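You operate a simulated robot arm through the tools that you are given. There is no shell and no other tool.

You run a simulated robot arm. Do the job below in one go: nothing can be reset, and whatever is moved stays where it is left.

Task
Grip the bar in the vise, file its burr off, then stand it in the 40 mm bay.
Fine: the bar that stands in the vise's mouth; use the orange file and lay it back; wind the vise open again; the other bars and the green file stay. Set down upright: bar. What is to be rubbed or washed off counts as gone when no trace of it is left.
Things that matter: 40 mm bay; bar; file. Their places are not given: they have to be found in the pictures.

Only the result counts: the job must be done as asked and must still hold three seconds after the hand-in. Knocking over, shifting, dropping, spilling or breaking anything else fails it.

Robot
A 6-joint arm with a three-finger gripper, fixed in place. Base frame: the origin is at the foot of the arm, x ahead of it, y to its left, z up. Lengths are in mm, angles in degrees, forces in N, time in s.
Its first joint turns from -166.0 to 166.0 degrees. Payload 4.89 kg.
Tool frame: the origin (TCP) lies between the finger pads and is the grasp point; the fingertips stand 30 mm ahead of it; z points along the fingers, y is the line along which they close. Largest opening 164 mm; the body of the gripper starts 125 mm behind the TCP.
Orientation is that of the tool frame in the base frame, as a unit quaternion [x, y, z, w]. With the fingers straight down and closing along the base's y, the tool's x points along the base's -x, its y along +y and its z along -z.

Tools
- The arm moves only by the tool drive_tool. Its argument "commands" is text: rows parted by semicolons, each of 7 numbers parted by spaces: the turn, a rotation vector about the tool's x, y, z in degrees, then the shift along the tool's x, y, z in mm, then the gripper command, from -1 (shut) to 1 (fully open), values between in proportion. In form: wx wy wz tx ty tz gripper; .... A call has 1 to 20 rows; each row is the pose to reach, as a shift and turn from the pose commanded when the call began, along the tool's axes at that moment. A row lasts 0.2 s, in which the tool goes at most 50 mm and 8.6 degrees; a call with a longer step from one row to the next is refused whole, and so is a gripper value outside its range. A pose out of reach is approached as far as the arm can. The call stops where the force on the tool passes 70 N (or 10 N more than at its start, if that is more) or the arm is blocked; 0.2 s more then pass. Each finger travels about 108 mm/s and halts on what it meets, pressing with about 44 N; the grip force reading is that of the motor and also rises with nothing between the fingers. The clock runs only during rows and for 0.2 s after the last one: add rows that repeat a pose to give the fingers time. It gives the time, the measured TCP pose, the force on the tool (base axes), the opening and the grip force at its end, in the units of the frame above (readings bear some noise), with the torque about the TCP (base axes, N m) and any sound that the robot's microphone picked up, and new pictures: "show" is both (left out), scene, wrist or none.
- Cameras (640 x 400 px; columns grow to the right, rows downward): "scene" is fixed at [201.6, 648, 1471.5]; the picture's right is [-0.51, -0.86, 0.00], its down [-0.40, 0.24, -0.88] and it looks along [0.76, -0.45, -0.47] (base axes); focal length 328 px, centre (320, 200). "wrist" rides on the gripper at [76, -2, -152] in the tool frame; the picture's right is [0.02, 1.00, 0.00], its down [-0.88, 0.02, -0.47] and it looks along [-0.47, 0.01, 0.88] (tool axes); focal length 247 px, centre (320, 200).
- raise_lower(by): slides the trunk up (or, below 0, down) by that many mm; the arm rides with it, the base frame stays. It gives what a move gives, with no picture.
- measure_at(camera, pixels): there is no depth. For up to 12 entries [column, row, z] of the newest picture of that camera ("zoom" is the newest enlarged one), the place [x, y] in the base frame at which the ray of that pixel passes the height z, good to about 2 mm, but the place of the scene camera against the robot may be out by one fixed shift of up to 25 mm in any direction. It takes no simulated time.
- zoom(camera, box): a new picture of the part [left, top, right, bottom] of that camera's present view, enlarged. It takes no simulated time.
- hand_in(): hands the job in; it is judged then, once.

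Open the gripper and draw the arm clear of the work before you hand the job in, unless the task says otherwise.

The tools are called after "Request:" as a command line: name --argument value ..., lists and objects as JSON in quotes. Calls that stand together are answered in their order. drive_tool: Moves the arm, as the interface text tells. Its arguments: {"type":"object","properties":{"commands":{"type":"string"},"show":{"type":"string","enum":["both","scene","wrist","none"]}},"required":["commands"]} The other tools are called the same way: raise_lower (by) slides the trunk up or down; measure_at (camera, pixels) gives the place at which the rays of pixels pass given heights; zoom (camera, box) takes an enlarged picture of a part of a camera's view; hand_in () hands the job in.

At the start:

```text
t: 0.0
position: [619.5, -127.1, 1308.7]
tool_rot: [0.0, 1.0, 0.0, 0.001]
force: [-0.4, -0.3, 0.7]
torque: [-0.01, -0.02, -0.01]
width: 164.0
finger_force: 0.0
trunk travel left (down, up): [-175.0, 215.0]
```

scene: 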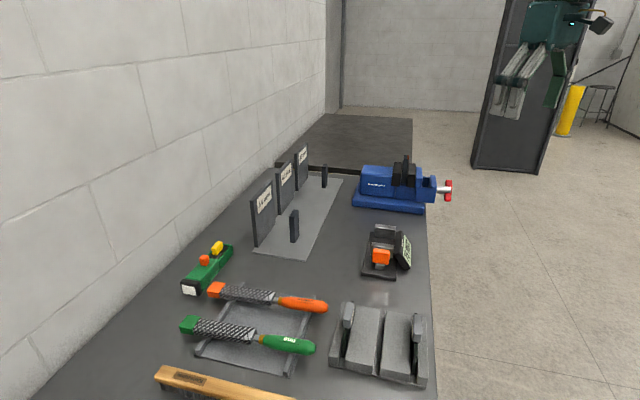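
wrist: 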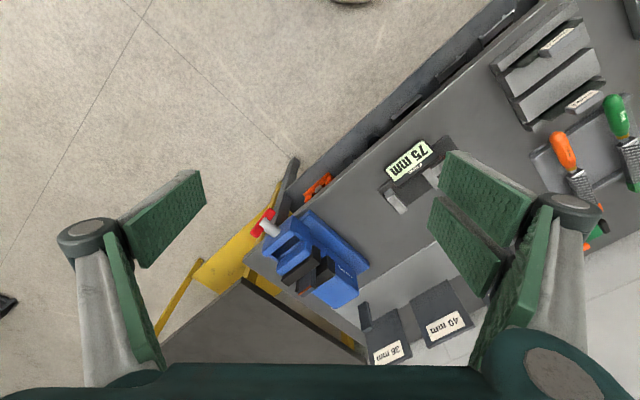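

I'll look closer at the scene first: the vise near (400,185), the bay rack near (290,190), files near (260,310).

Request:
zoom --camera "scene" --box '[340, 140, 470, 221]'

Request:
zoom --camera "scene" --box '[230, 130, 360, 270]'

Request:
zoom --camera "scene" --box '[140, 230, 440, 400]'

Request:
zoom --camera "wrist" --box '[230, 180, 480, 370]'

```text
4.92 times, centred on (405, 180) of scene
```

zoom: 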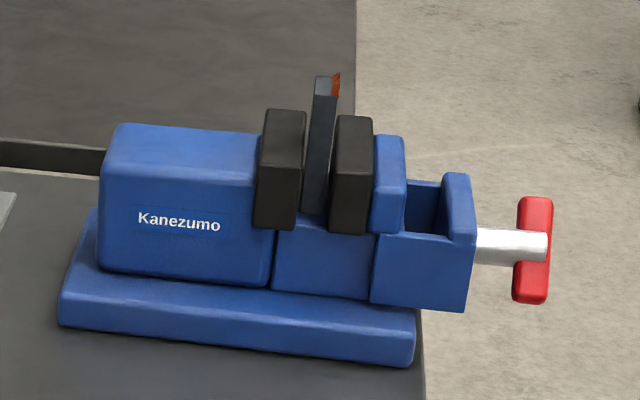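

```text
2.86 times, centred on (295, 200) of scene
```

zoom: 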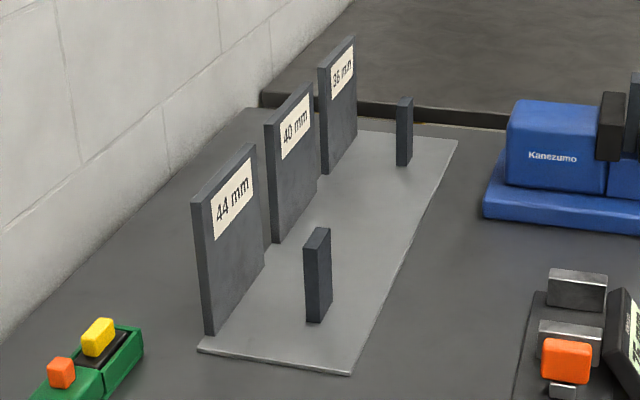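

```text
2.13 times, centred on (290, 315) of scene
```

zoom: 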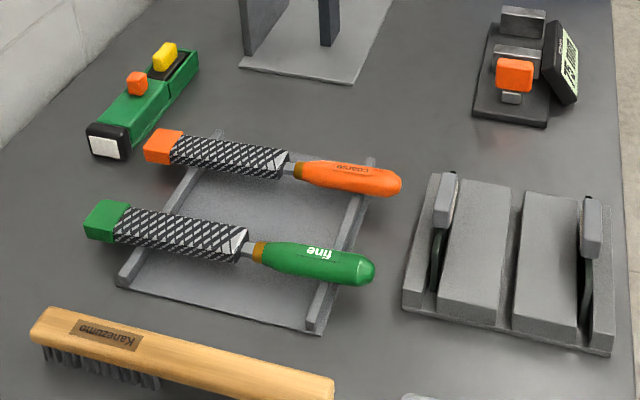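

```text
2.11 times, centred on (355, 275) of wrist
```

zoom: 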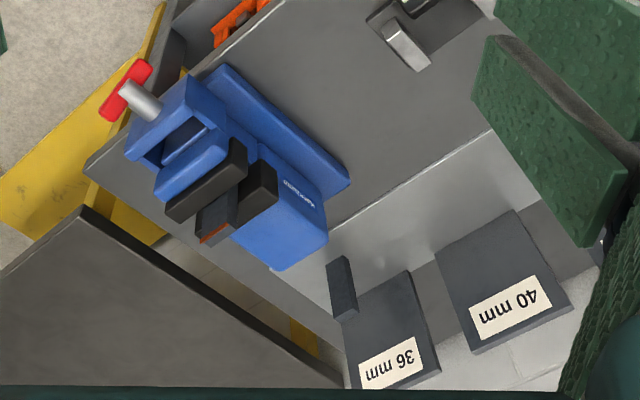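

The vise is at wrist (310,260), the rack's 40 mm label at (446,325). I'll get rays for the shared features from both cameras to estimate the heights.

Request:
measure_at --camera "wrist" --pixels '[[268, 222, 900], [268, 222, 1000], [446, 325, 900], [446, 325, 1000], [305, 292, 900], [305, 292, 1000], [565, 150, 900], [565, 150, 1000], [414, 158, 900], [414, 158, 1000]]'

Request:
measure_at --camera "scene" --pixels '[[449, 190, 900], [449, 190, 1000], [286, 174, 900], [286, 174, 1000], [407, 158, 900], [407, 158, 1000], [303, 304, 900], [303, 304, 1000], [404, 249, 900], [404, 249, 1000]]'

```text
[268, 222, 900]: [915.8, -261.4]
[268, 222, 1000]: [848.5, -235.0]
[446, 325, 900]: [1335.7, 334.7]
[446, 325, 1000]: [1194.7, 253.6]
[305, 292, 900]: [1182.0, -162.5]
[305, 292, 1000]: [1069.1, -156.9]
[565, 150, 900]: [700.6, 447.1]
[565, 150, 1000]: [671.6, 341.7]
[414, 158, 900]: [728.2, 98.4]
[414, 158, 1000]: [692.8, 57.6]
```

```text
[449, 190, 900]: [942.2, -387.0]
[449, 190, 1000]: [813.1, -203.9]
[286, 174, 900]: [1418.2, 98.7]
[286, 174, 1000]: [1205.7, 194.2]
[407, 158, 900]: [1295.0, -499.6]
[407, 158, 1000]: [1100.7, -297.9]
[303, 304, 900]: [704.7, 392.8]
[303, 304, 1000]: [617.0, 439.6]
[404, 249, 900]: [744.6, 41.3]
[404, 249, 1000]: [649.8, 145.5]
```

Rough heights: bench near 900, the vise handle near (858,-240,980). I move the hand nearer over the vise for a better look, staying high.

Request:
drive_tool --commands "0 0 0 -30 -13 27 1; 0 0 0 -60 -26 54 1; 0 0 0 -90 -40 81 1; 0 0 0 -120 -53 108 1; 0 0 0 -120 -53 108 1"

```text
t: 1.2
position: [739.2, -180.6, 1199.7]
tool_rot: [0.0, 1.0, 0.001, 0.0]
force: [1.0, -0.5, -0.4]
torque: [0.03, 0.12, 0.02]
width: 163.9
finger_force: 0.1
trunk travel left (down, up): [-175.0, 215.0]
```

scene: 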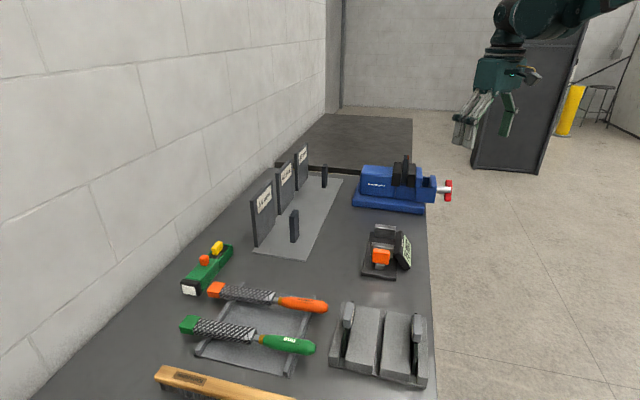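
wrist: 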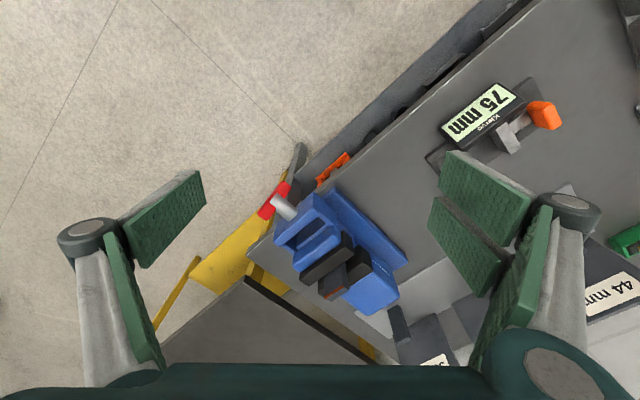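

Request:
zoom --camera "wrist" --box '[230, 165, 430, 325]'

Request:
zoom --camera "scene" --box '[385, 150, 465, 200]'

```text
2.50 times, centred on (330, 245) of wrist
```

zoom: 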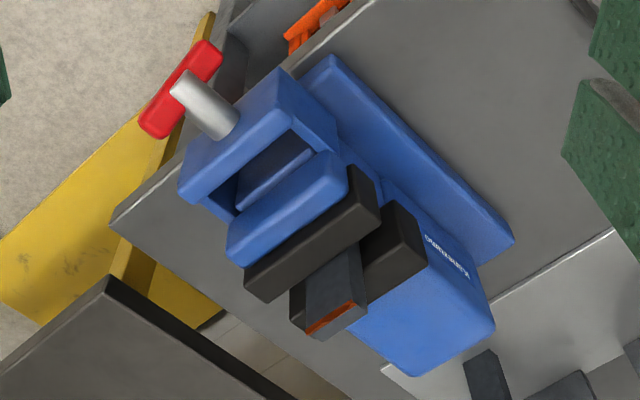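

```text
8.00 times, centred on (425, 175) of scene
```

zoom: 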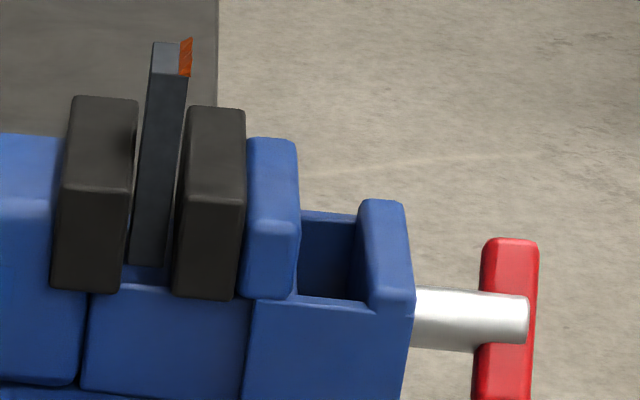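

I'll zoom the wrist view on the vise and measure the blue base edge, jaws, handle and bar along their rays.

Request:
zoom --camera "wrist" --box '[240, 165, 420, 277]'

```text
3.56 times, centred on (330, 221) of wrist
```

zoom: 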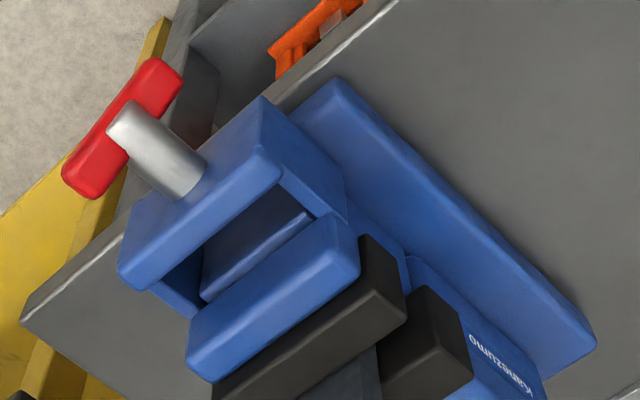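

I measure the rays of handle and vise features in this zoom, and rack features in the scene picture.

Request:
measure_at --camera "zoom" --pixels '[[157, 68, 980], [85, 190, 980], [120, 118, 980], [338, 82, 920], [595, 340, 920], [263, 100, 980], [120, 278, 980], [330, 222, 1000], [198, 360, 1000], [405, 300, 1000]]'

Request:
measure_at --camera "scene" --pixels '[[293, 242, 905], [324, 187, 905], [254, 248, 905], [302, 260, 905], [341, 180, 905], [352, 206, 900], [424, 213, 900], [274, 215, 905], [295, 189, 905]]'

```text
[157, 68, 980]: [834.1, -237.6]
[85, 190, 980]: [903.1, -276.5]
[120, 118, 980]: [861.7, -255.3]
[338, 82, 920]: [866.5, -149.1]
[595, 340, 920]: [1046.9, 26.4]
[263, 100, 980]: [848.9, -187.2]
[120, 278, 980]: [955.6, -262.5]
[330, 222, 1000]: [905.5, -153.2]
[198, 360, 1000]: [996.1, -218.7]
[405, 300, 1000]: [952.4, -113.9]
```

```text
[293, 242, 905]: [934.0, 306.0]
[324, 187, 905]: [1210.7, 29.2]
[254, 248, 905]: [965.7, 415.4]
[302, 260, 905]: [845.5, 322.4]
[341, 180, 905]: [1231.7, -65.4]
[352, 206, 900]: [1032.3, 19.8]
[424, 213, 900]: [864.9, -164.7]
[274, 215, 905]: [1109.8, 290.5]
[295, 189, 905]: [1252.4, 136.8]
```

I need a wider baseline and a view of the rack, so I move sideways in +y at this height.

Request:
drive_tool --commands "0 0 0 10 45 0 1; 0 0 0 20 90 0 1; 0 0 0 30 135 0 1; 0 0 0 40 180 0 1; 0 0 0 40 225 0 1; 0 0 0 40 260 0 1; 0 0 0 40 260 0 1" --show "wrist"

Request:
zoom --camera "wrist" --box '[180, 170, 500, 370]'

```text
t: 2.8
position: [698.2, 80.6, 1200.5]
tool_rot: [0.001, 1.0, 0.0, 0.0]
force: [-0.2, 0.2, -0.2]
torque: [-0.03, 0.04, -0.02]
width: 164.0
finger_force: 0.2
trunk travel left (down, up): [-175.0, 215.0]
```

wrist: 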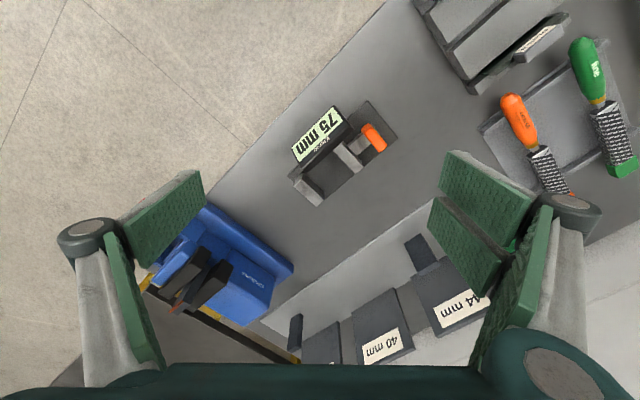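

```text
2.00 times, centred on (340, 270) of wrist
```

zoom: 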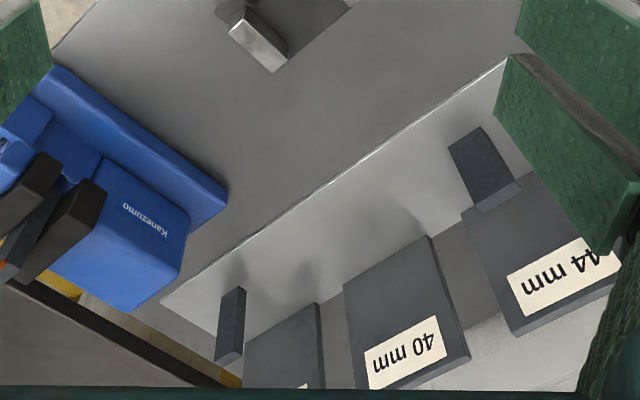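

I measure the vise base corner, bars, sheet edge and 40 mm plate in this zoom for triangulation.

Request:
measure_at --camera "zoom" --pixels '[[227, 193, 920], [230, 360, 905], [490, 210, 905], [518, 190, 905], [163, 300, 905], [508, 58, 905], [345, 283, 905], [428, 237, 905], [245, 348, 905], [318, 303, 905], [463, 212, 905], [450, 145, 905]]'

Request:
measure_at --camera "zoom" --pixels '[[227, 193, 960], [345, 283, 1000], [428, 237, 1000], [470, 357, 1000], [450, 145, 1000], [482, 127, 1000], [242, 288, 1000]]'

```text
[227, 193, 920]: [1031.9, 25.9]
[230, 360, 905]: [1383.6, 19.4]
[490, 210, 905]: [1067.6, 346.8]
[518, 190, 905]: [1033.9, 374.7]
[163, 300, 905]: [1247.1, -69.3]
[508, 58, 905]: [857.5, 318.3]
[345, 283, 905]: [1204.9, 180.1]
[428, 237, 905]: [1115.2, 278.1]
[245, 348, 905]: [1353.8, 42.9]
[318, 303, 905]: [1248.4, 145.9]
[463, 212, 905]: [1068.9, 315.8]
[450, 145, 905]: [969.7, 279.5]
```

```text
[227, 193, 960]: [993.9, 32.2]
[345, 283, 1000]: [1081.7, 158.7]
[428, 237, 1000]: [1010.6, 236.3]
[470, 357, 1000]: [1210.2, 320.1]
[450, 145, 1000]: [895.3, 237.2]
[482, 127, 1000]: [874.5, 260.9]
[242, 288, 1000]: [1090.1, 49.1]
```

Bench axes are about 45° to the base; the T-handle sits near (858,-250,990) and is tilted about 20° from vertical. I turn the tool horizontal, pointing along (0.707,0.707,0) at the handle, at a stand-off.

Request:
drive_tool --commands "-2.93 -7.08 -2.93 0.7 -34.2 12.5 1; -5.86 -14.15 -5.86 1.4 -68.4 25 1; -8.8 -21.23 -8.8 2 -102.6 37.5 1; -11.73 -28.3 -11.73 2.7 -136.8 50 1; -14.66 -35.38 -14.66 3.4 -171 62.5 1; -17.6 -42.46 -17.6 4 -205 75 1; -20.52 -49.53 -20.52 4.7 -239.2 87.5 1; -23.45 -56.6 -23.45 5.4 -273.4 100 1; -26.4 -63.68 -26.4 6 -307.6 112.5 1; -29.32 -70.76 -29.32 6.7 -341.8 125 1; -32.25 -77.83 -32.25 7.4 -376 137.5 1; -35.17 -84.91 -35.17 8 -410 150 1; -35.17 -84.91 -35.17 8 -410 150 1"

```text
t: 5.6
position: [691.9, -330.3, 1050.7]
tool_rot: [-0.27, 0.654, 0.27, 0.653]
force: [-0.4, -0.2, -0.5]
torque: [0.03, -0.02, 0.1]
width: 163.9
finger_force: 0.2
trunk travel left (down, up): [-175.0, 215.0]
```

scene: 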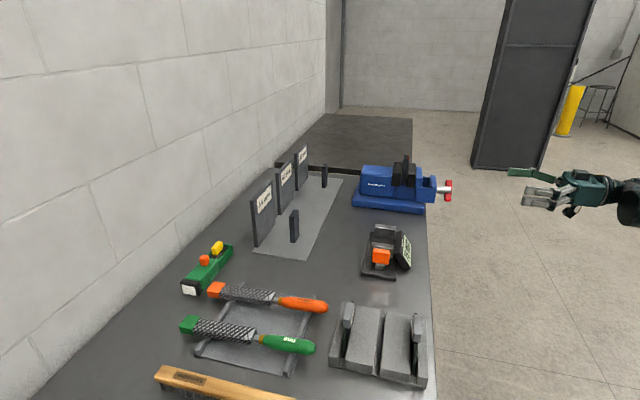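
wrist: 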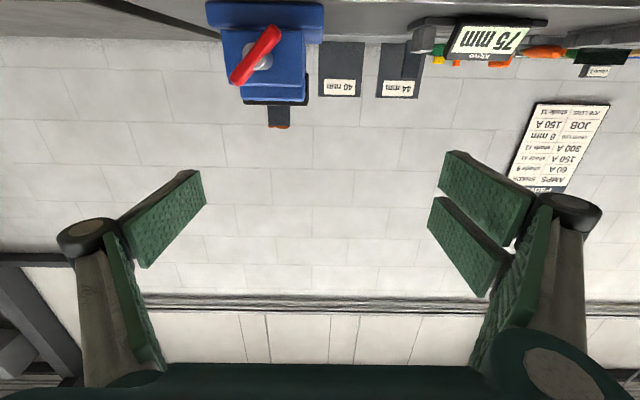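

The handle is seen face-on (upside-down) at (257,55). I zoom in on it.

Request:
zoom --camera "wrist" --box '[190, 0, 350, 140]'

```text
2.86 times, centred on (270, 70) of wrist
```

zoom: 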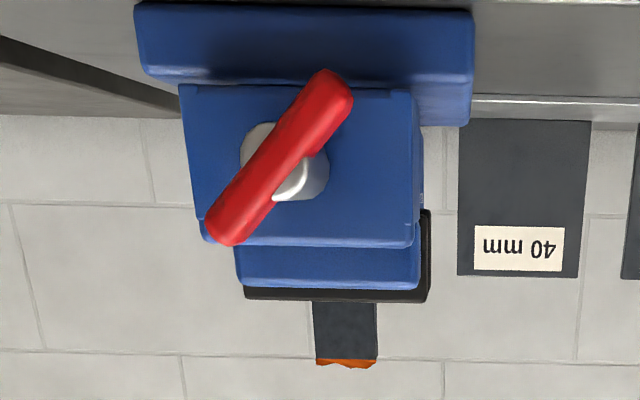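

Face-on the T-bar lies about 44° from vertical; triangulating puts its centre near (869,-260,964). I roll the tool 44° so the fingers close across the bar and line up on the screw axis 120 mm short of it.

Request:
drive_tool --commands "0 0 7.3 14.5 -12.6 9.1 1; 0 0 14.6 29 -25.1 18.2 1; 0 0 21.9 43.4 -37.7 27.4 1; 0 0 29.3 57.8 -50.3 36.5 1; 0 0 36.6 72.3 -62.8 45.6 1; 0 0 43.9 86.7 -75.4 54.7 1; 0 0 43.9 86.7 -75.4 54.7 1"

Request:
zoom --camera "wrist" --box '[220, 0, 420, 125]'

```text
t: 7.2
position: [784.0, -344.8, 964.3]
tool_rot: [-0.005, 0.707, 0.495, 0.504]
force: [-0.2, -0.4, -0.5]
torque: [0.03, -0.04, 0.03]
width: 164.0
finger_force: 0.1
trunk travel left (down, up): [-175.0, 215.0]
```

scene: 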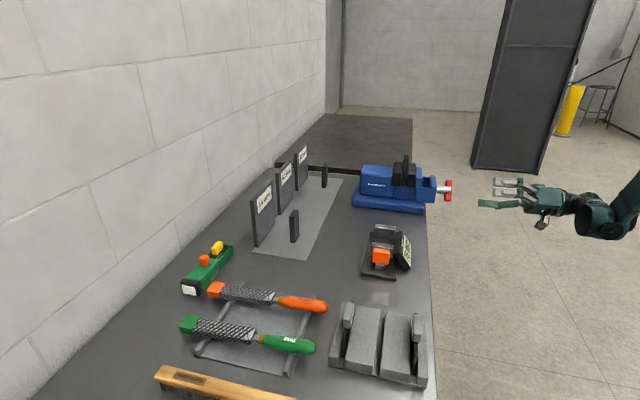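
wrist: 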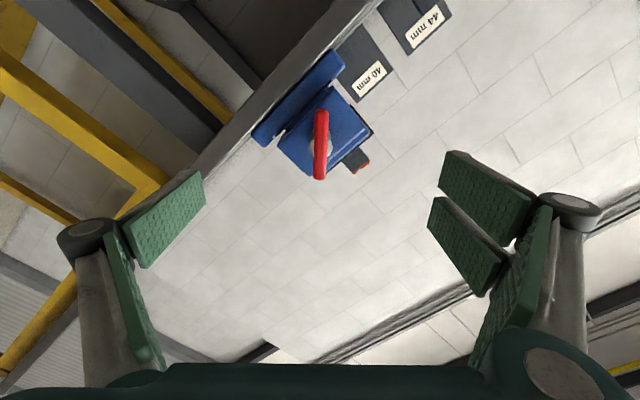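

```text
3.20 times, centred on (320, 62) of wrist
```

zoom: 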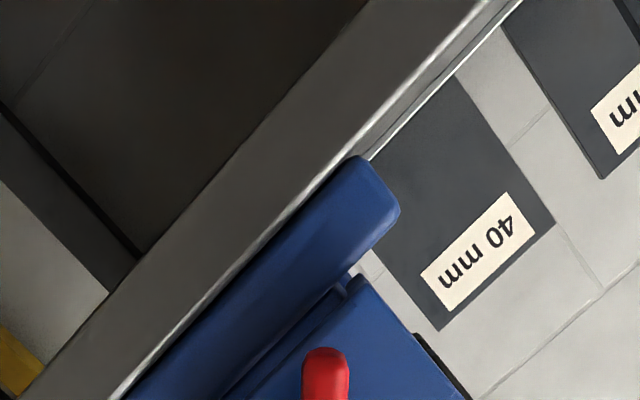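

The handle bar now stands centred at (320,145) and aligned with the tool. I zoom in on it to check centring.

Request:
zoom --camera "wrist" --box '[250, 80, 410, 200]'

```text
3.33 times, centred on (330, 140) of wrist
```

zoom: 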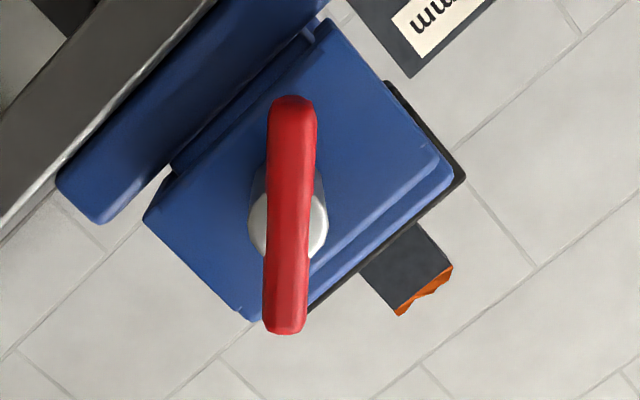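

The bar is centred within ~2 mm, about 81 mm long and 16 wide, with a fatter hub right behind it. I'll set the fingers 48 mm apart and slide them in on either side of the hub so they drive the bar like two pins.

Request:
drive_tool --commands "0 0 0 0 0 0 -0.4146; 0 0 0 0 0 0 -0.4146; 0 0 0 0 0 0 -0.4146; 0 0 0 0 0 30 -0.4146; 0 0 0 0 0 60 -0.4146; 0 0 0 0 0 85 -0.4146; 0 0 0 0 0 105 -0.4146; 0 0 0 0 0 105 -0.4146"

Request:
zoom --camera "wrist" --box '[200, 80, 440, 230]'

Request:
zoom --camera "scene" --box '[385, 145, 515, 225]'

```text
t: 9.0
position: [857.7, -270.2, 964.7]
tool_rot: [-0.007, 0.707, 0.495, 0.505]
force: [0.2, 0.1, 1.3]
torque: [0.01, 0.0, 0.01]
width: 48.0
finger_force: 0.1
trunk travel left (down, up): [-175.0, 215.0]
```

scene: 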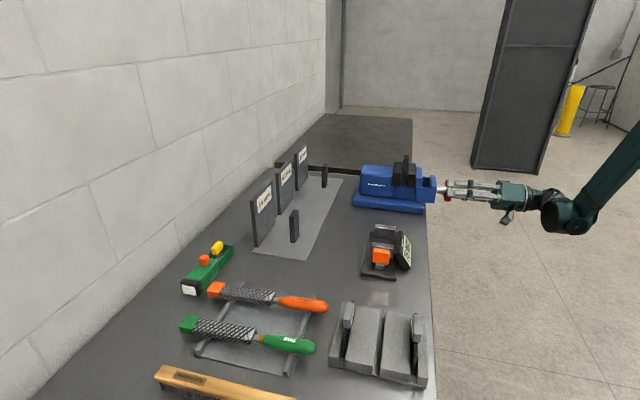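
wrist: 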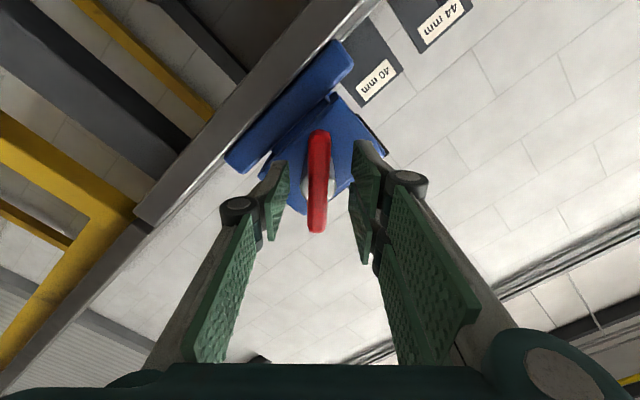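

```text
2.67 times, centred on (320, 155) of wrist
```

zoom: 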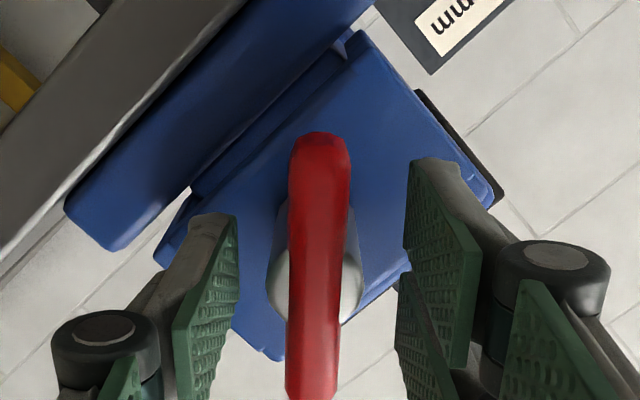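

```text
4.92 times, centred on (450, 185) of scene
```

zoom: 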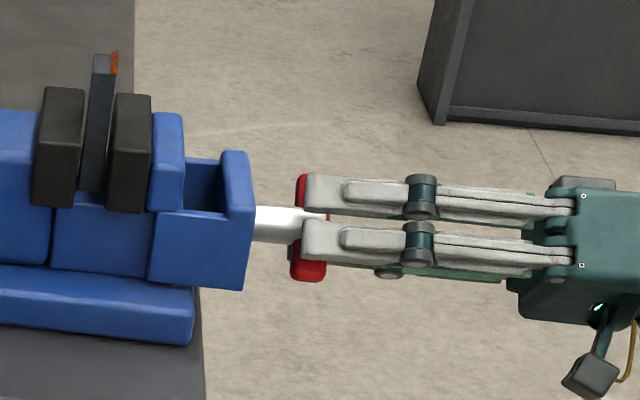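

The fingers straddle the bar with tips about level with it. I advance 10 mm more and rotate clockwise (+z) about the screw axis, watching the torque.

Request:
drive_tool --commands "0 0 0 0 0 10 -0.4146; 0 0 8 0 0 10 -0.4146; 0 0 16 0 0 10 -0.4146; 0 0 24 0 0 10 -0.4146; 0 0 32 0 0 10 -0.4146; 0 0 40 0 0 10 -0.4146; 0 0 48 0 0 10 -0.4146; 0 0 56 0 0 10 -0.4146; 0 0 64 0 0 10 -0.4146; 0 0 72 0 0 10 -0.4146; 0 0 80 0 0 10 -0.4146; 0 0 80 0 0 10 -0.4146"

Request:
zoom --camera "wrist" --box '[200, 80, 440, 230]'

Request:
zoom --camera "scene" --box '[385, 145, 515, 225]'

```text
t: 11.6
position: [864.7, -263.1, 963.8]
tool_rot: [0.451, 0.546, 0.703, 0.067]
force: [-0.4, -0.2, 0.7]
torque: [-0.03, -0.05, 0.01]
width: 48.7
finger_force: 1.1
trunk travel left (down, up): [-175.0, 215.0]
```

scene: 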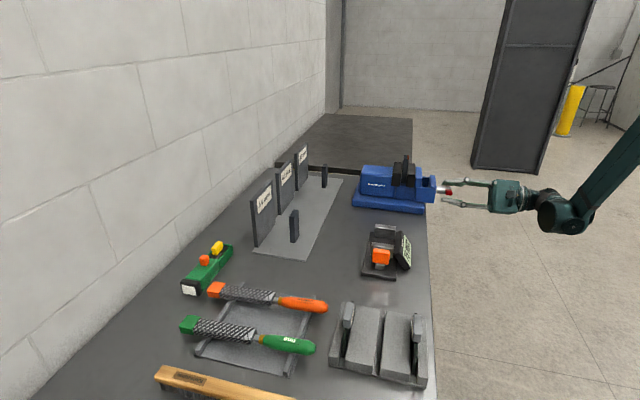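
wrist: 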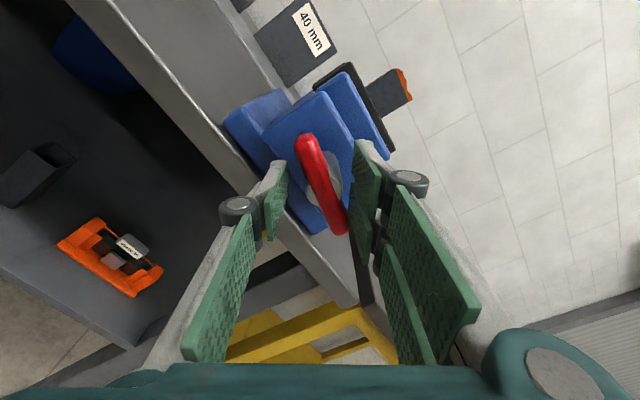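

```text
2.67 times, centred on (320, 155) of wrist
```

zoom: 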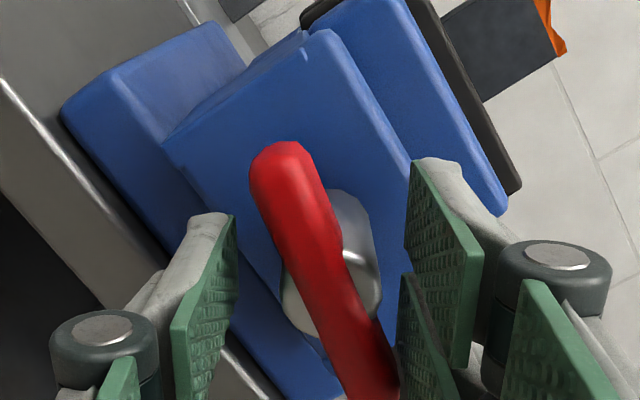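

```text
4.92 times, centred on (450, 185) of scene
```

zoom: 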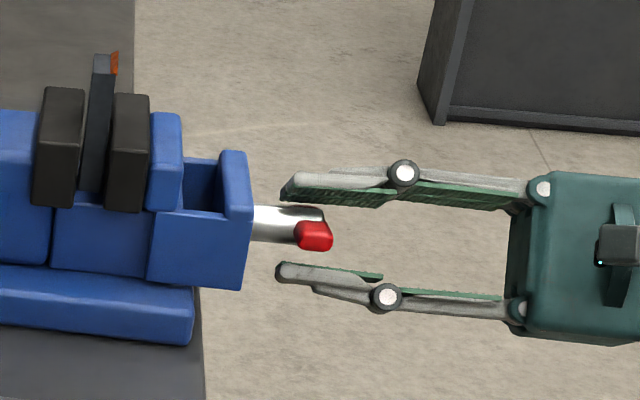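

The handle followed (bar now near horizontal) with negligible torque. I continue turning clockwise another 80°.

Request:
drive_tool --commands "0 0 8 0 0 0 -0.4146; 0 0 16 0 0 0 -0.4146; 0 0 24 0 0 0 -0.4146; 0 0 32 0 0 0 -0.4146; 0 0 40 0 0 0 -0.4146; 0 0 48 0 0 0 -0.4146; 0 0 56 0 0 0 -0.4146; 0 0 64 0 0 0 -0.4146; 0 0 72 0 0 0 -0.4146; 0 0 80 0 0 0 -0.4146; 0 0 80 0 0 0 -0.4146"

Request:
zoom --camera "wrist" --box '[200, 80, 440, 230]'

Request:
zoom --camera "scene" --box '[385, 150, 465, 200]'

```text
t: 14.0
position: [865.0, -262.9, 964.8]
tool_rot: [0.696, 0.128, 0.583, -0.4]
force: [0.5, -0.2, -0.1]
torque: [-0.01, 0.0, -0.02]
width: 48.8
finger_force: 0.4
trunk travel left (down, up): [-175.0, 215.0]
```

scene: 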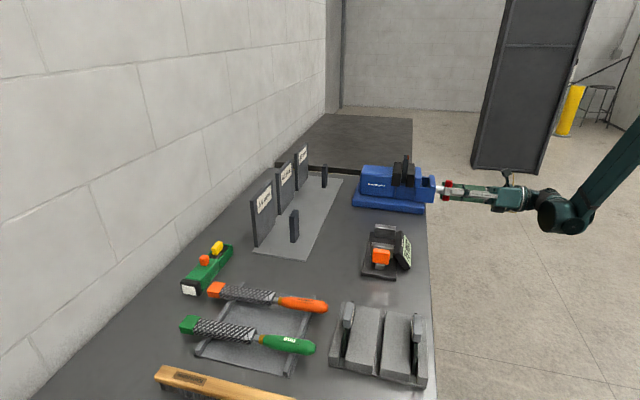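
wrist: 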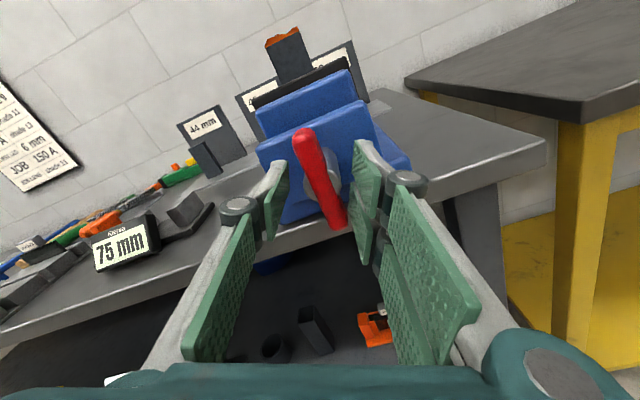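

```text
2.67 times, centred on (320, 155) of wrist
```

zoom: 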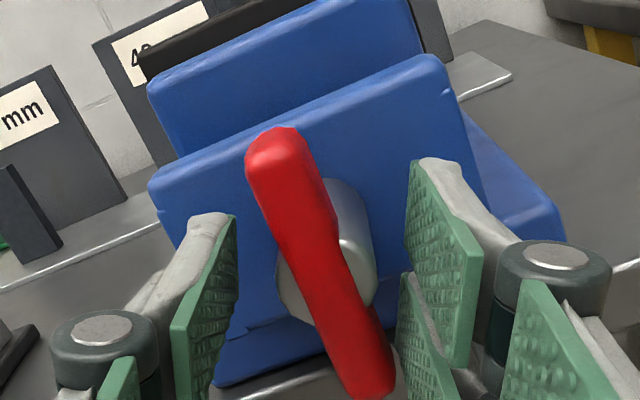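

```text
8.00 times, centred on (425, 175) of scene
```

zoom: 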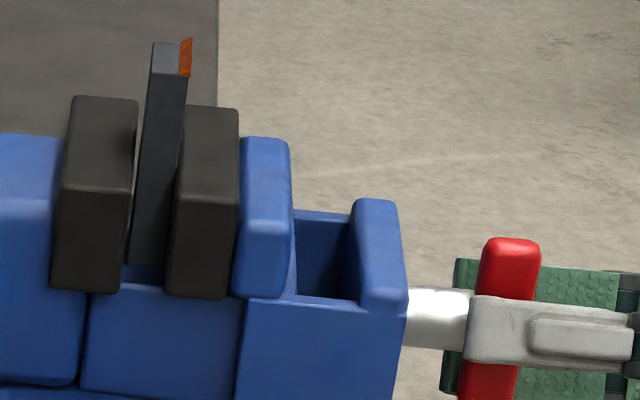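

The moving jaw shifted about 3 mm and the handle stays in place; the bar still has roughly a 3–4 mm gap on the fixed-jaw side. I keep turning.

Request:
drive_tool --commands "0 0 8 0 0 0 -0.4146; 0 0 16 0 0 0 -0.4146; 0 0 24 0 0 0 -0.4146; 0 0 32 0 0 0 -0.4146; 0 0 40 0 0 0 -0.4146; 0 0 48 0 0 0 -0.4146; 0 0 56 0 0 0 -0.4146; 0 0 64 0 0 0 -0.4146; 0 0 72 0 0 0 -0.4146; 0 0 80 0 0 0 -0.4146; 0 0 80 0 0 0 -0.4146"

Request:
zoom --camera "wrist" --box '[200, 80, 440, 230]'

Request:
zoom --camera "scene" --box '[385, 150, 465, 200]'

```text
t: 16.4
position: [865.1, -263.9, 963.4]
tool_rot: [0.668, -0.227, 0.313, -0.635]
force: [-0.7, -0.2, -0.2]
torque: [0.0, 0.0, -0.01]
width: 48.7
finger_force: 0.8
out of reach, approached as far as the arm can: row 8, 9, 10, 11
trunk travel left (down, up): [-175.0, 215.0]
```

scene: 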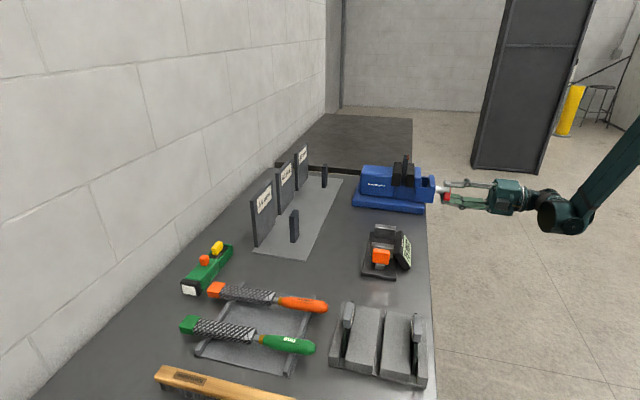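
wrist: 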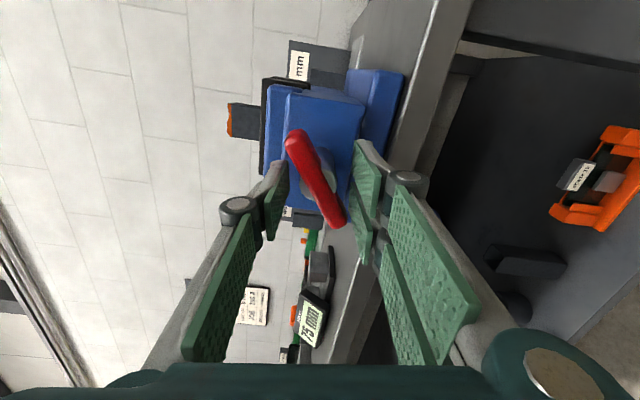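

```text
2.67 times, centred on (320, 155) of wrist
```

zoom: 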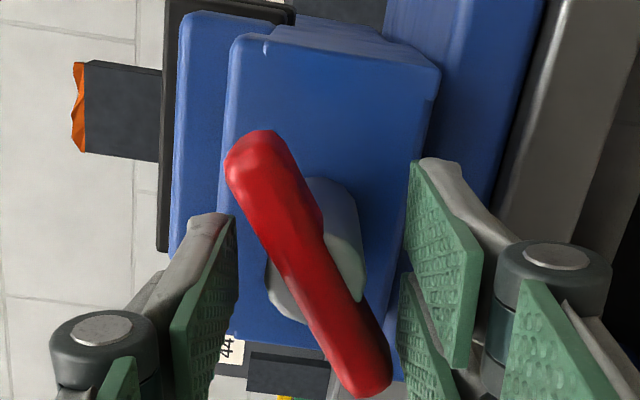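

```text
8.00 times, centred on (425, 175) of scene
```

zoom: 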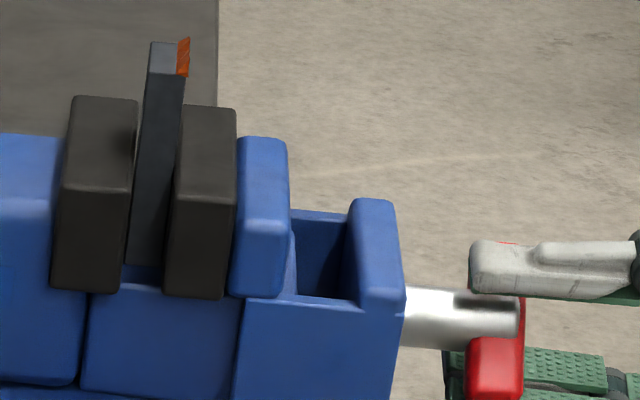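

The wrist roll hit its limit (about 262° from the start roll). I withdraw straight back to re-index the fingers.

Request:
drive_tool --commands "0 0 0 0 0 -30 -0.4146; 0 0 0 0 0 -60 -0.4146; 0 0 0 0 0 -60 -0.4146" --show "wrist"

```text
t: 17.2
position: [820.7, -305.6, 963.9]
tool_rot: [0.668, -0.227, 0.314, -0.635]
force: [0.3, 1.2, -0.8]
torque: [0.04, 0.0, 0.0]
width: 48.1
finger_force: 0.0
trunk travel left (down, up): [-175.0, 215.0]
```

wrist: 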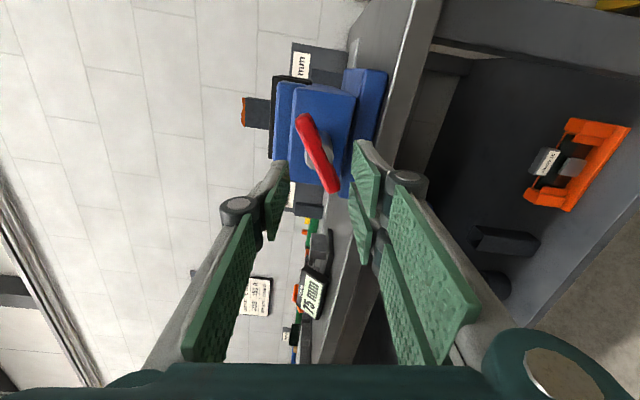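

Clear of the handle now; I unwind the roll by 160° in free air.

Request:
drive_tool --commands "0 0 -8 0 0 0 -0.4146; 0 0 -16 0 0 0 -0.4146; 0 0 -24 0 0 0 -0.4146; 0 0 -32 0 0 0 -0.4146; 0 0 -40 0 0 0 -0.4146; 0 0 -48 0 0 0 -0.4146; 0 0 -56 0 0 0 -0.4146; 0 0 -64 0 0 0 -0.4146; 0 0 -72 0 0 0 -0.4146; 0 0 -80 0 0 0 -0.4146; 0 0 -88 0 0 0 -0.4146; 0 0 -96 0 0 0 -0.4146; 0 0 -104 0 0 0 -0.4146; 0 0 -112 0 0 0 -0.4146; 0 0 -120 0 0 0 -0.4146; 0 0 -128 0 0 0 -0.4146; 0 0 -136 0 0 0 -0.4146; 0 0 -144 0 0 0 -0.4146; 0 0 -152 0 0 0 -0.4146; 0 0 -160 0 0 0 -0.4146" --show "wrist"

```text
t: 21.4
position: [822.1, -305.9, 964.0]
tool_rot: [0.339, 0.618, 0.68, 0.199]
force: [-0.5, -0.2, -0.3]
torque: [0.0, 0.0, -0.01]
width: 48.0
finger_force: 0.0
trunk travel left (down, up): [-175.0, 215.0]
```

wrist: 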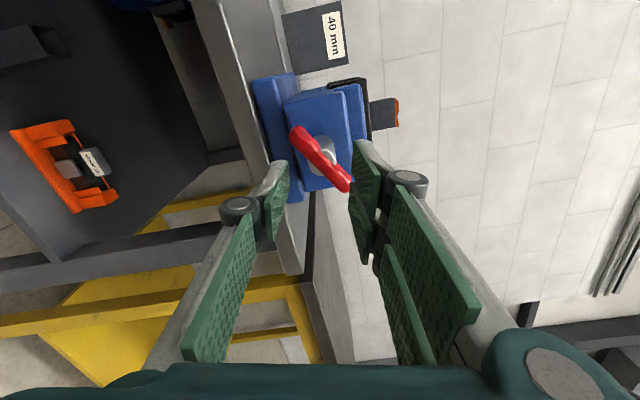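

Turning 30° further back aligns the fingers clear of the bar; then I re-insert 60 mm and resume turning clockwise.

Request:
drive_tool --commands "0 0 -8 0 0 0 -0.4146; 0 0 -16 0 0 0 -0.4146; 0 0 -24 0 0 0 -0.4146; 0 0 -32 0 0 0 -0.4146; 0 0 -36 0 0 0 -0.4146; 0 0 -36 0 0 30 -0.4146; 0 0 -36 0 0 60 -0.4146; 0 0 -28 0 0 60 -0.4146; 0 0 -20 0 0 60 -0.4146; 0 0 -12 0 0 60 -0.4146; 0 0 -4 0 0 60 -0.4146; 0 0 4 0 0 60 -0.4146; 0 0 12 0 0 60 -0.4146; 0 0 20 0 0 60 -0.4146; 0 0 28 0 0 60 -0.4146; 0 0 36 0 0 60 -0.4146; 0 0 44 0 0 60 -0.4146; 0 0 52 0 0 60 -0.4146; 0 0 60 0 0 60 -0.4146; 0 0 60 0 0 60 -0.4146"

Request:
zoom --camera "wrist" --box '[200, 80, 440, 230]'

Request:
zoom --camera "scene" --box '[385, 150, 465, 200]'

```text
t: 25.6
position: [865.1, -264.2, 963.6]
tool_rot: [0.604, 0.366, 0.688, -0.167]
force: [0.8, -1.6, 1.8]
torque: [-0.04, -0.14, -0.03]
width: 49.1
finger_force: 1.6
trunk travel left (down, up): [-175.0, 215.0]
```

scene: 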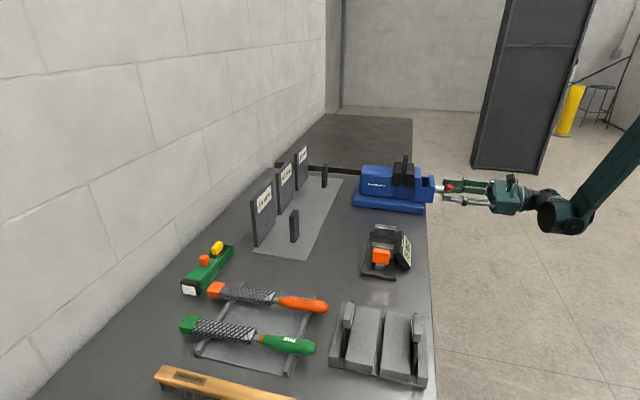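
wrist: 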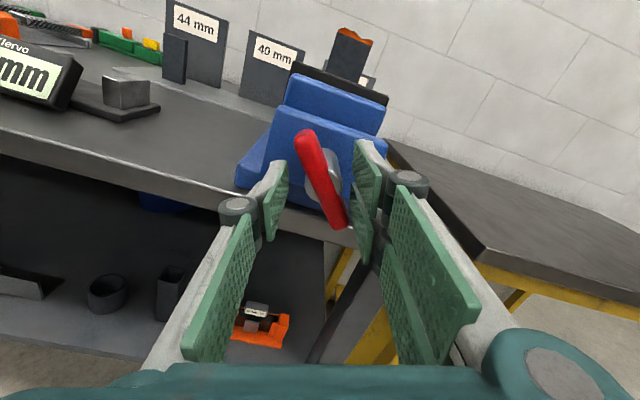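

```text
2.67 times, centred on (320, 155) of wrist
```

zoom: 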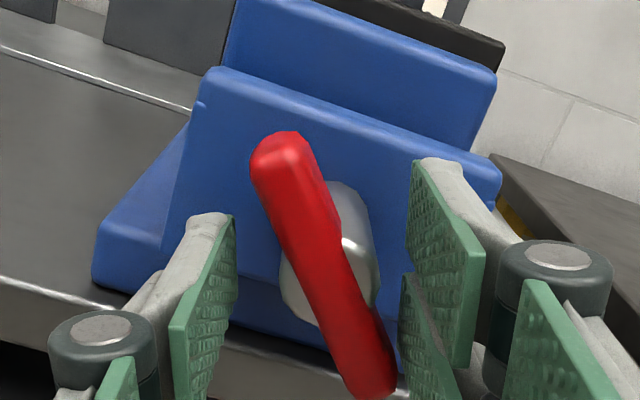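

```text
8.00 times, centred on (425, 175) of scene
```

zoom: 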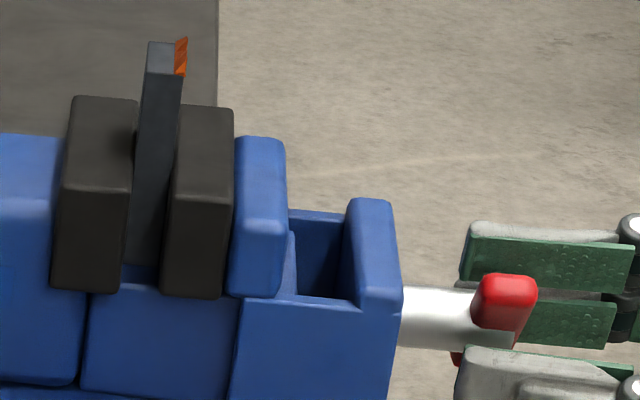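

The jaw keeps closing (bar's left edge nearer the fixed jaw). I turn another 88° clockwise.

Request:
drive_tool --commands "0 0 8 0 0 0 -0.4146; 0 0 16 0 0 0 -0.4146; 0 0 24 0 0 0 -0.4146; 0 0 32 0 0 0 -0.4146; 0 0 40 0 0 0 -0.4146; 0 0 48 0 0 0 -0.4146; 0 0 56 0 0 0 -0.4146; 0 0 64 0 0 0 -0.4146; 0 0 72 0 0 0 -0.4146; 0 0 80 0 0 0 -0.4146; 0 0 88 0 0 0 -0.4146; 0 0 88 0 0 0 -0.4146" --show "wrist"

Request:
zoom --camera "scene" --box '[385, 150, 465, 200]'

```text
t: 28.2
position: [864.7, -263.5, 963.9]
tool_rot: [0.688, -0.156, 0.377, -0.6]
force: [7.9, 1.0, -6.1]
torque: [-0.13, -0.21, -0.26]
width: 50.9
finger_force: 3.7
trunk travel left (down, up): [-175.0, 215.0]
```

wrist: 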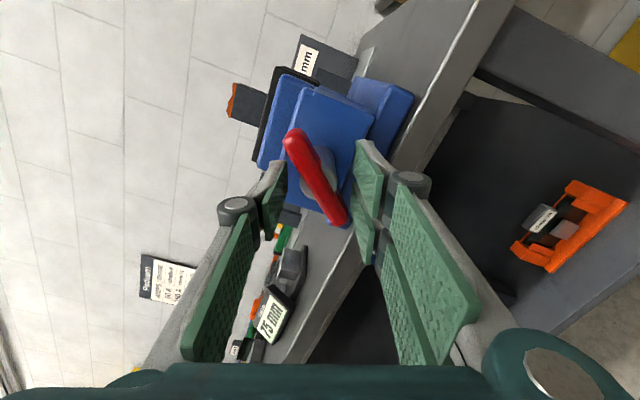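

```text
8.00 times, centred on (425, 175) of scene
```

zoom: 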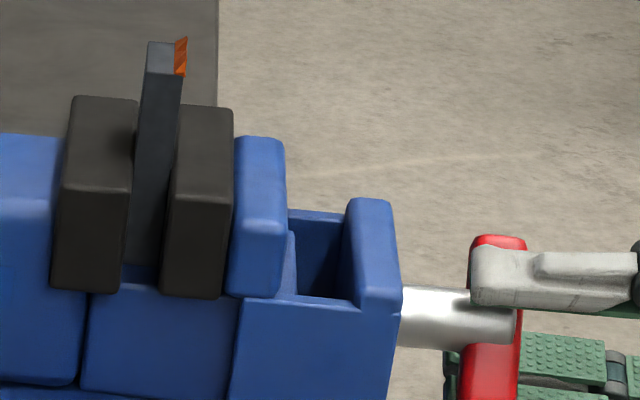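

Torque is starting to build (~0.35 N·m). I use the remaining ~11° here to see if the screw has come up tight.

Request:
drive_tool --commands "0 0 4 0 0 0 -0.4146; 0 0 8 0 0 0 -0.4146; 0 0 11 0 0 0 -0.4146; 0 0 11 0 0 0 -0.4146" --show "wrist"

Request:
zoom --camera "wrist" --box '[200, 80, 440, 230]'

Request:
zoom --camera "scene" --box '[385, 150, 435, 190]'

```text
t: 29.2
position: [865.1, -263.2, 964.4]
tool_rot: [0.67, -0.221, 0.319, -0.633]
force: [6.7, 4.2, -7.0]
torque: [-0.16, -0.24, -0.17]
width: 50.9
finger_force: 3.6
trunk travel left (down, up): [-175.0, 215.0]
```

wrist: 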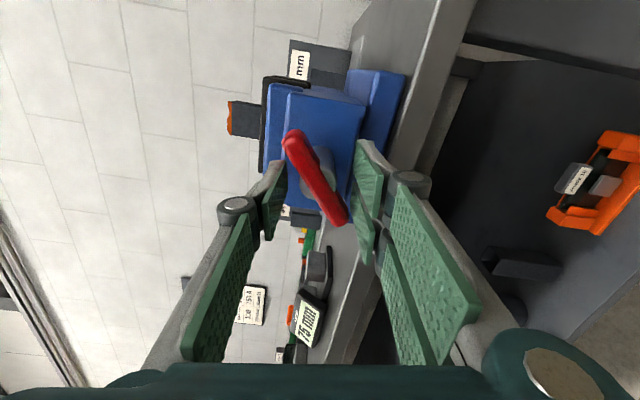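

```text
2.67 times, centred on (320, 155) of wrist
```

zoom: 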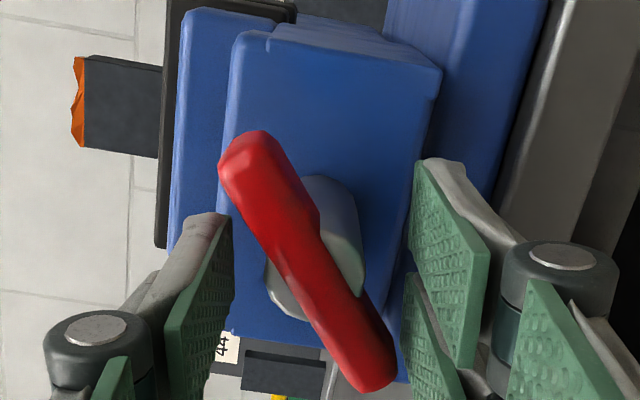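

```text
10.00 times, centred on (410, 170) of scene
```

zoom: 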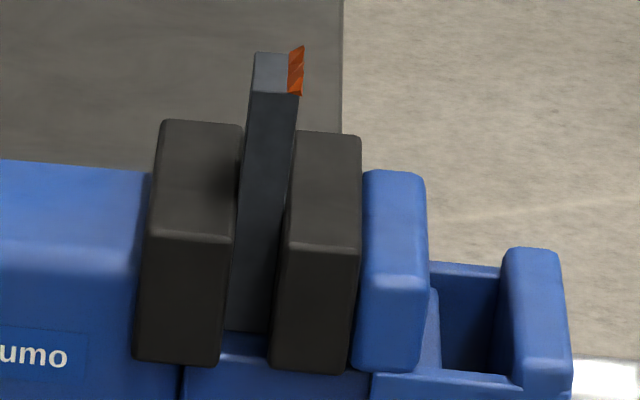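

Torque holds near 0.33 N·m, so the screw seems to be loading up. I re-index once more to tighten further: withdraw and unwind.

Request:
drive_tool --commands "0 0 -3 0 0 0 -0.4146; 0 0 -3 0 0 -30 -0.4146; 0 0 -3 0 0 -60 -0.4146; 0 0 -10 0 0 -60 -0.4146; 0 0 -18 0 0 -60 -0.4146; 0 0 -26 0 0 -60 -0.4146; 0 0 -34 0 0 -60 -0.4146; 0 0 -42 0 0 -60 -0.4146; 0 0 -50 0 0 -60 -0.4146; 0 0 -58 0 0 -60 -0.4146; 0 0 -66 0 0 -60 -0.4146; 0 0 -74 0 0 -60 -0.4146; 0 0 -82 0 0 -60 -0.4146; 0 0 -90 0 0 -60 -0.4146; 0 0 -98 0 0 -60 -0.4146; 0 0 -106 0 0 -60 -0.4146; 0 0 -114 0 0 -60 -0.4146; 0 0 -122 0 0 -60 -0.4146; 0 0 -130 0 0 -60 -0.4146; 0 0 -138 0 0 -60 -0.4146" --show "wrist"

Request:
zoom --camera "scene" --box '[385, 145, 465, 205]'

```text
t: 33.4
position: [822.4, -305.6, 964.2]
tool_rot: [0.446, 0.547, 0.705, 0.072]
force: [-0.4, -0.8, -0.4]
torque: [0.0, 0.01, 0.01]
width: 48.0
finger_force: 0.1
trunk travel left (down, up): [-175.0, 215.0]
```

wrist: 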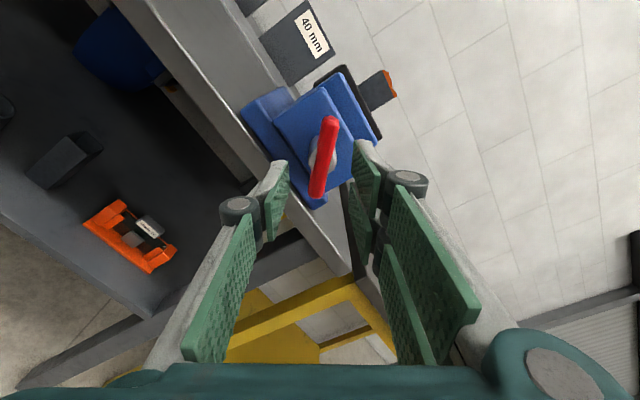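

```text
6.67 times, centred on (425, 175) of scene
```

zoom: 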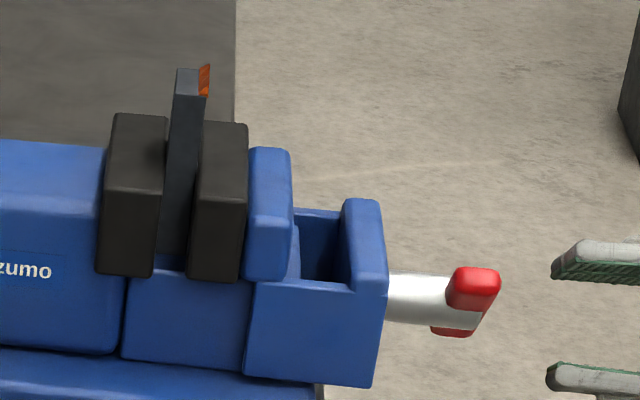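

The bar of the handle now sits at a different angle than when I let go, so it may have sprung back. I compare the jaws with the same 8x and 10x boxes.

Request:
zoom --camera "scene" --box '[385, 150, 435, 190]'

Request:
zoom --camera "wrist" --box '[240, 50, 420, 210]'

```text
10.00 times, centred on (410, 170) of scene
```

zoom: 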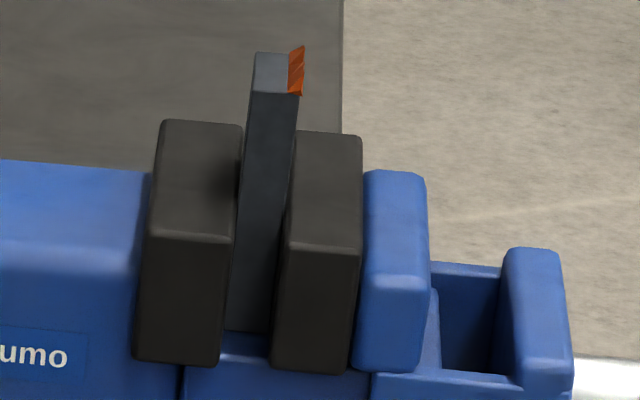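

```text
2.50 times, centred on (330, 130) of wrist
```

zoom: 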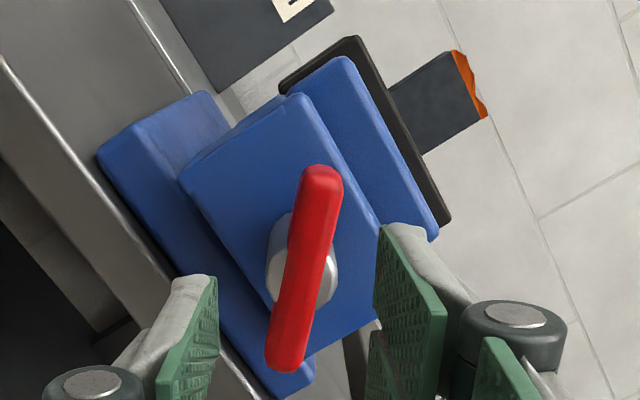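

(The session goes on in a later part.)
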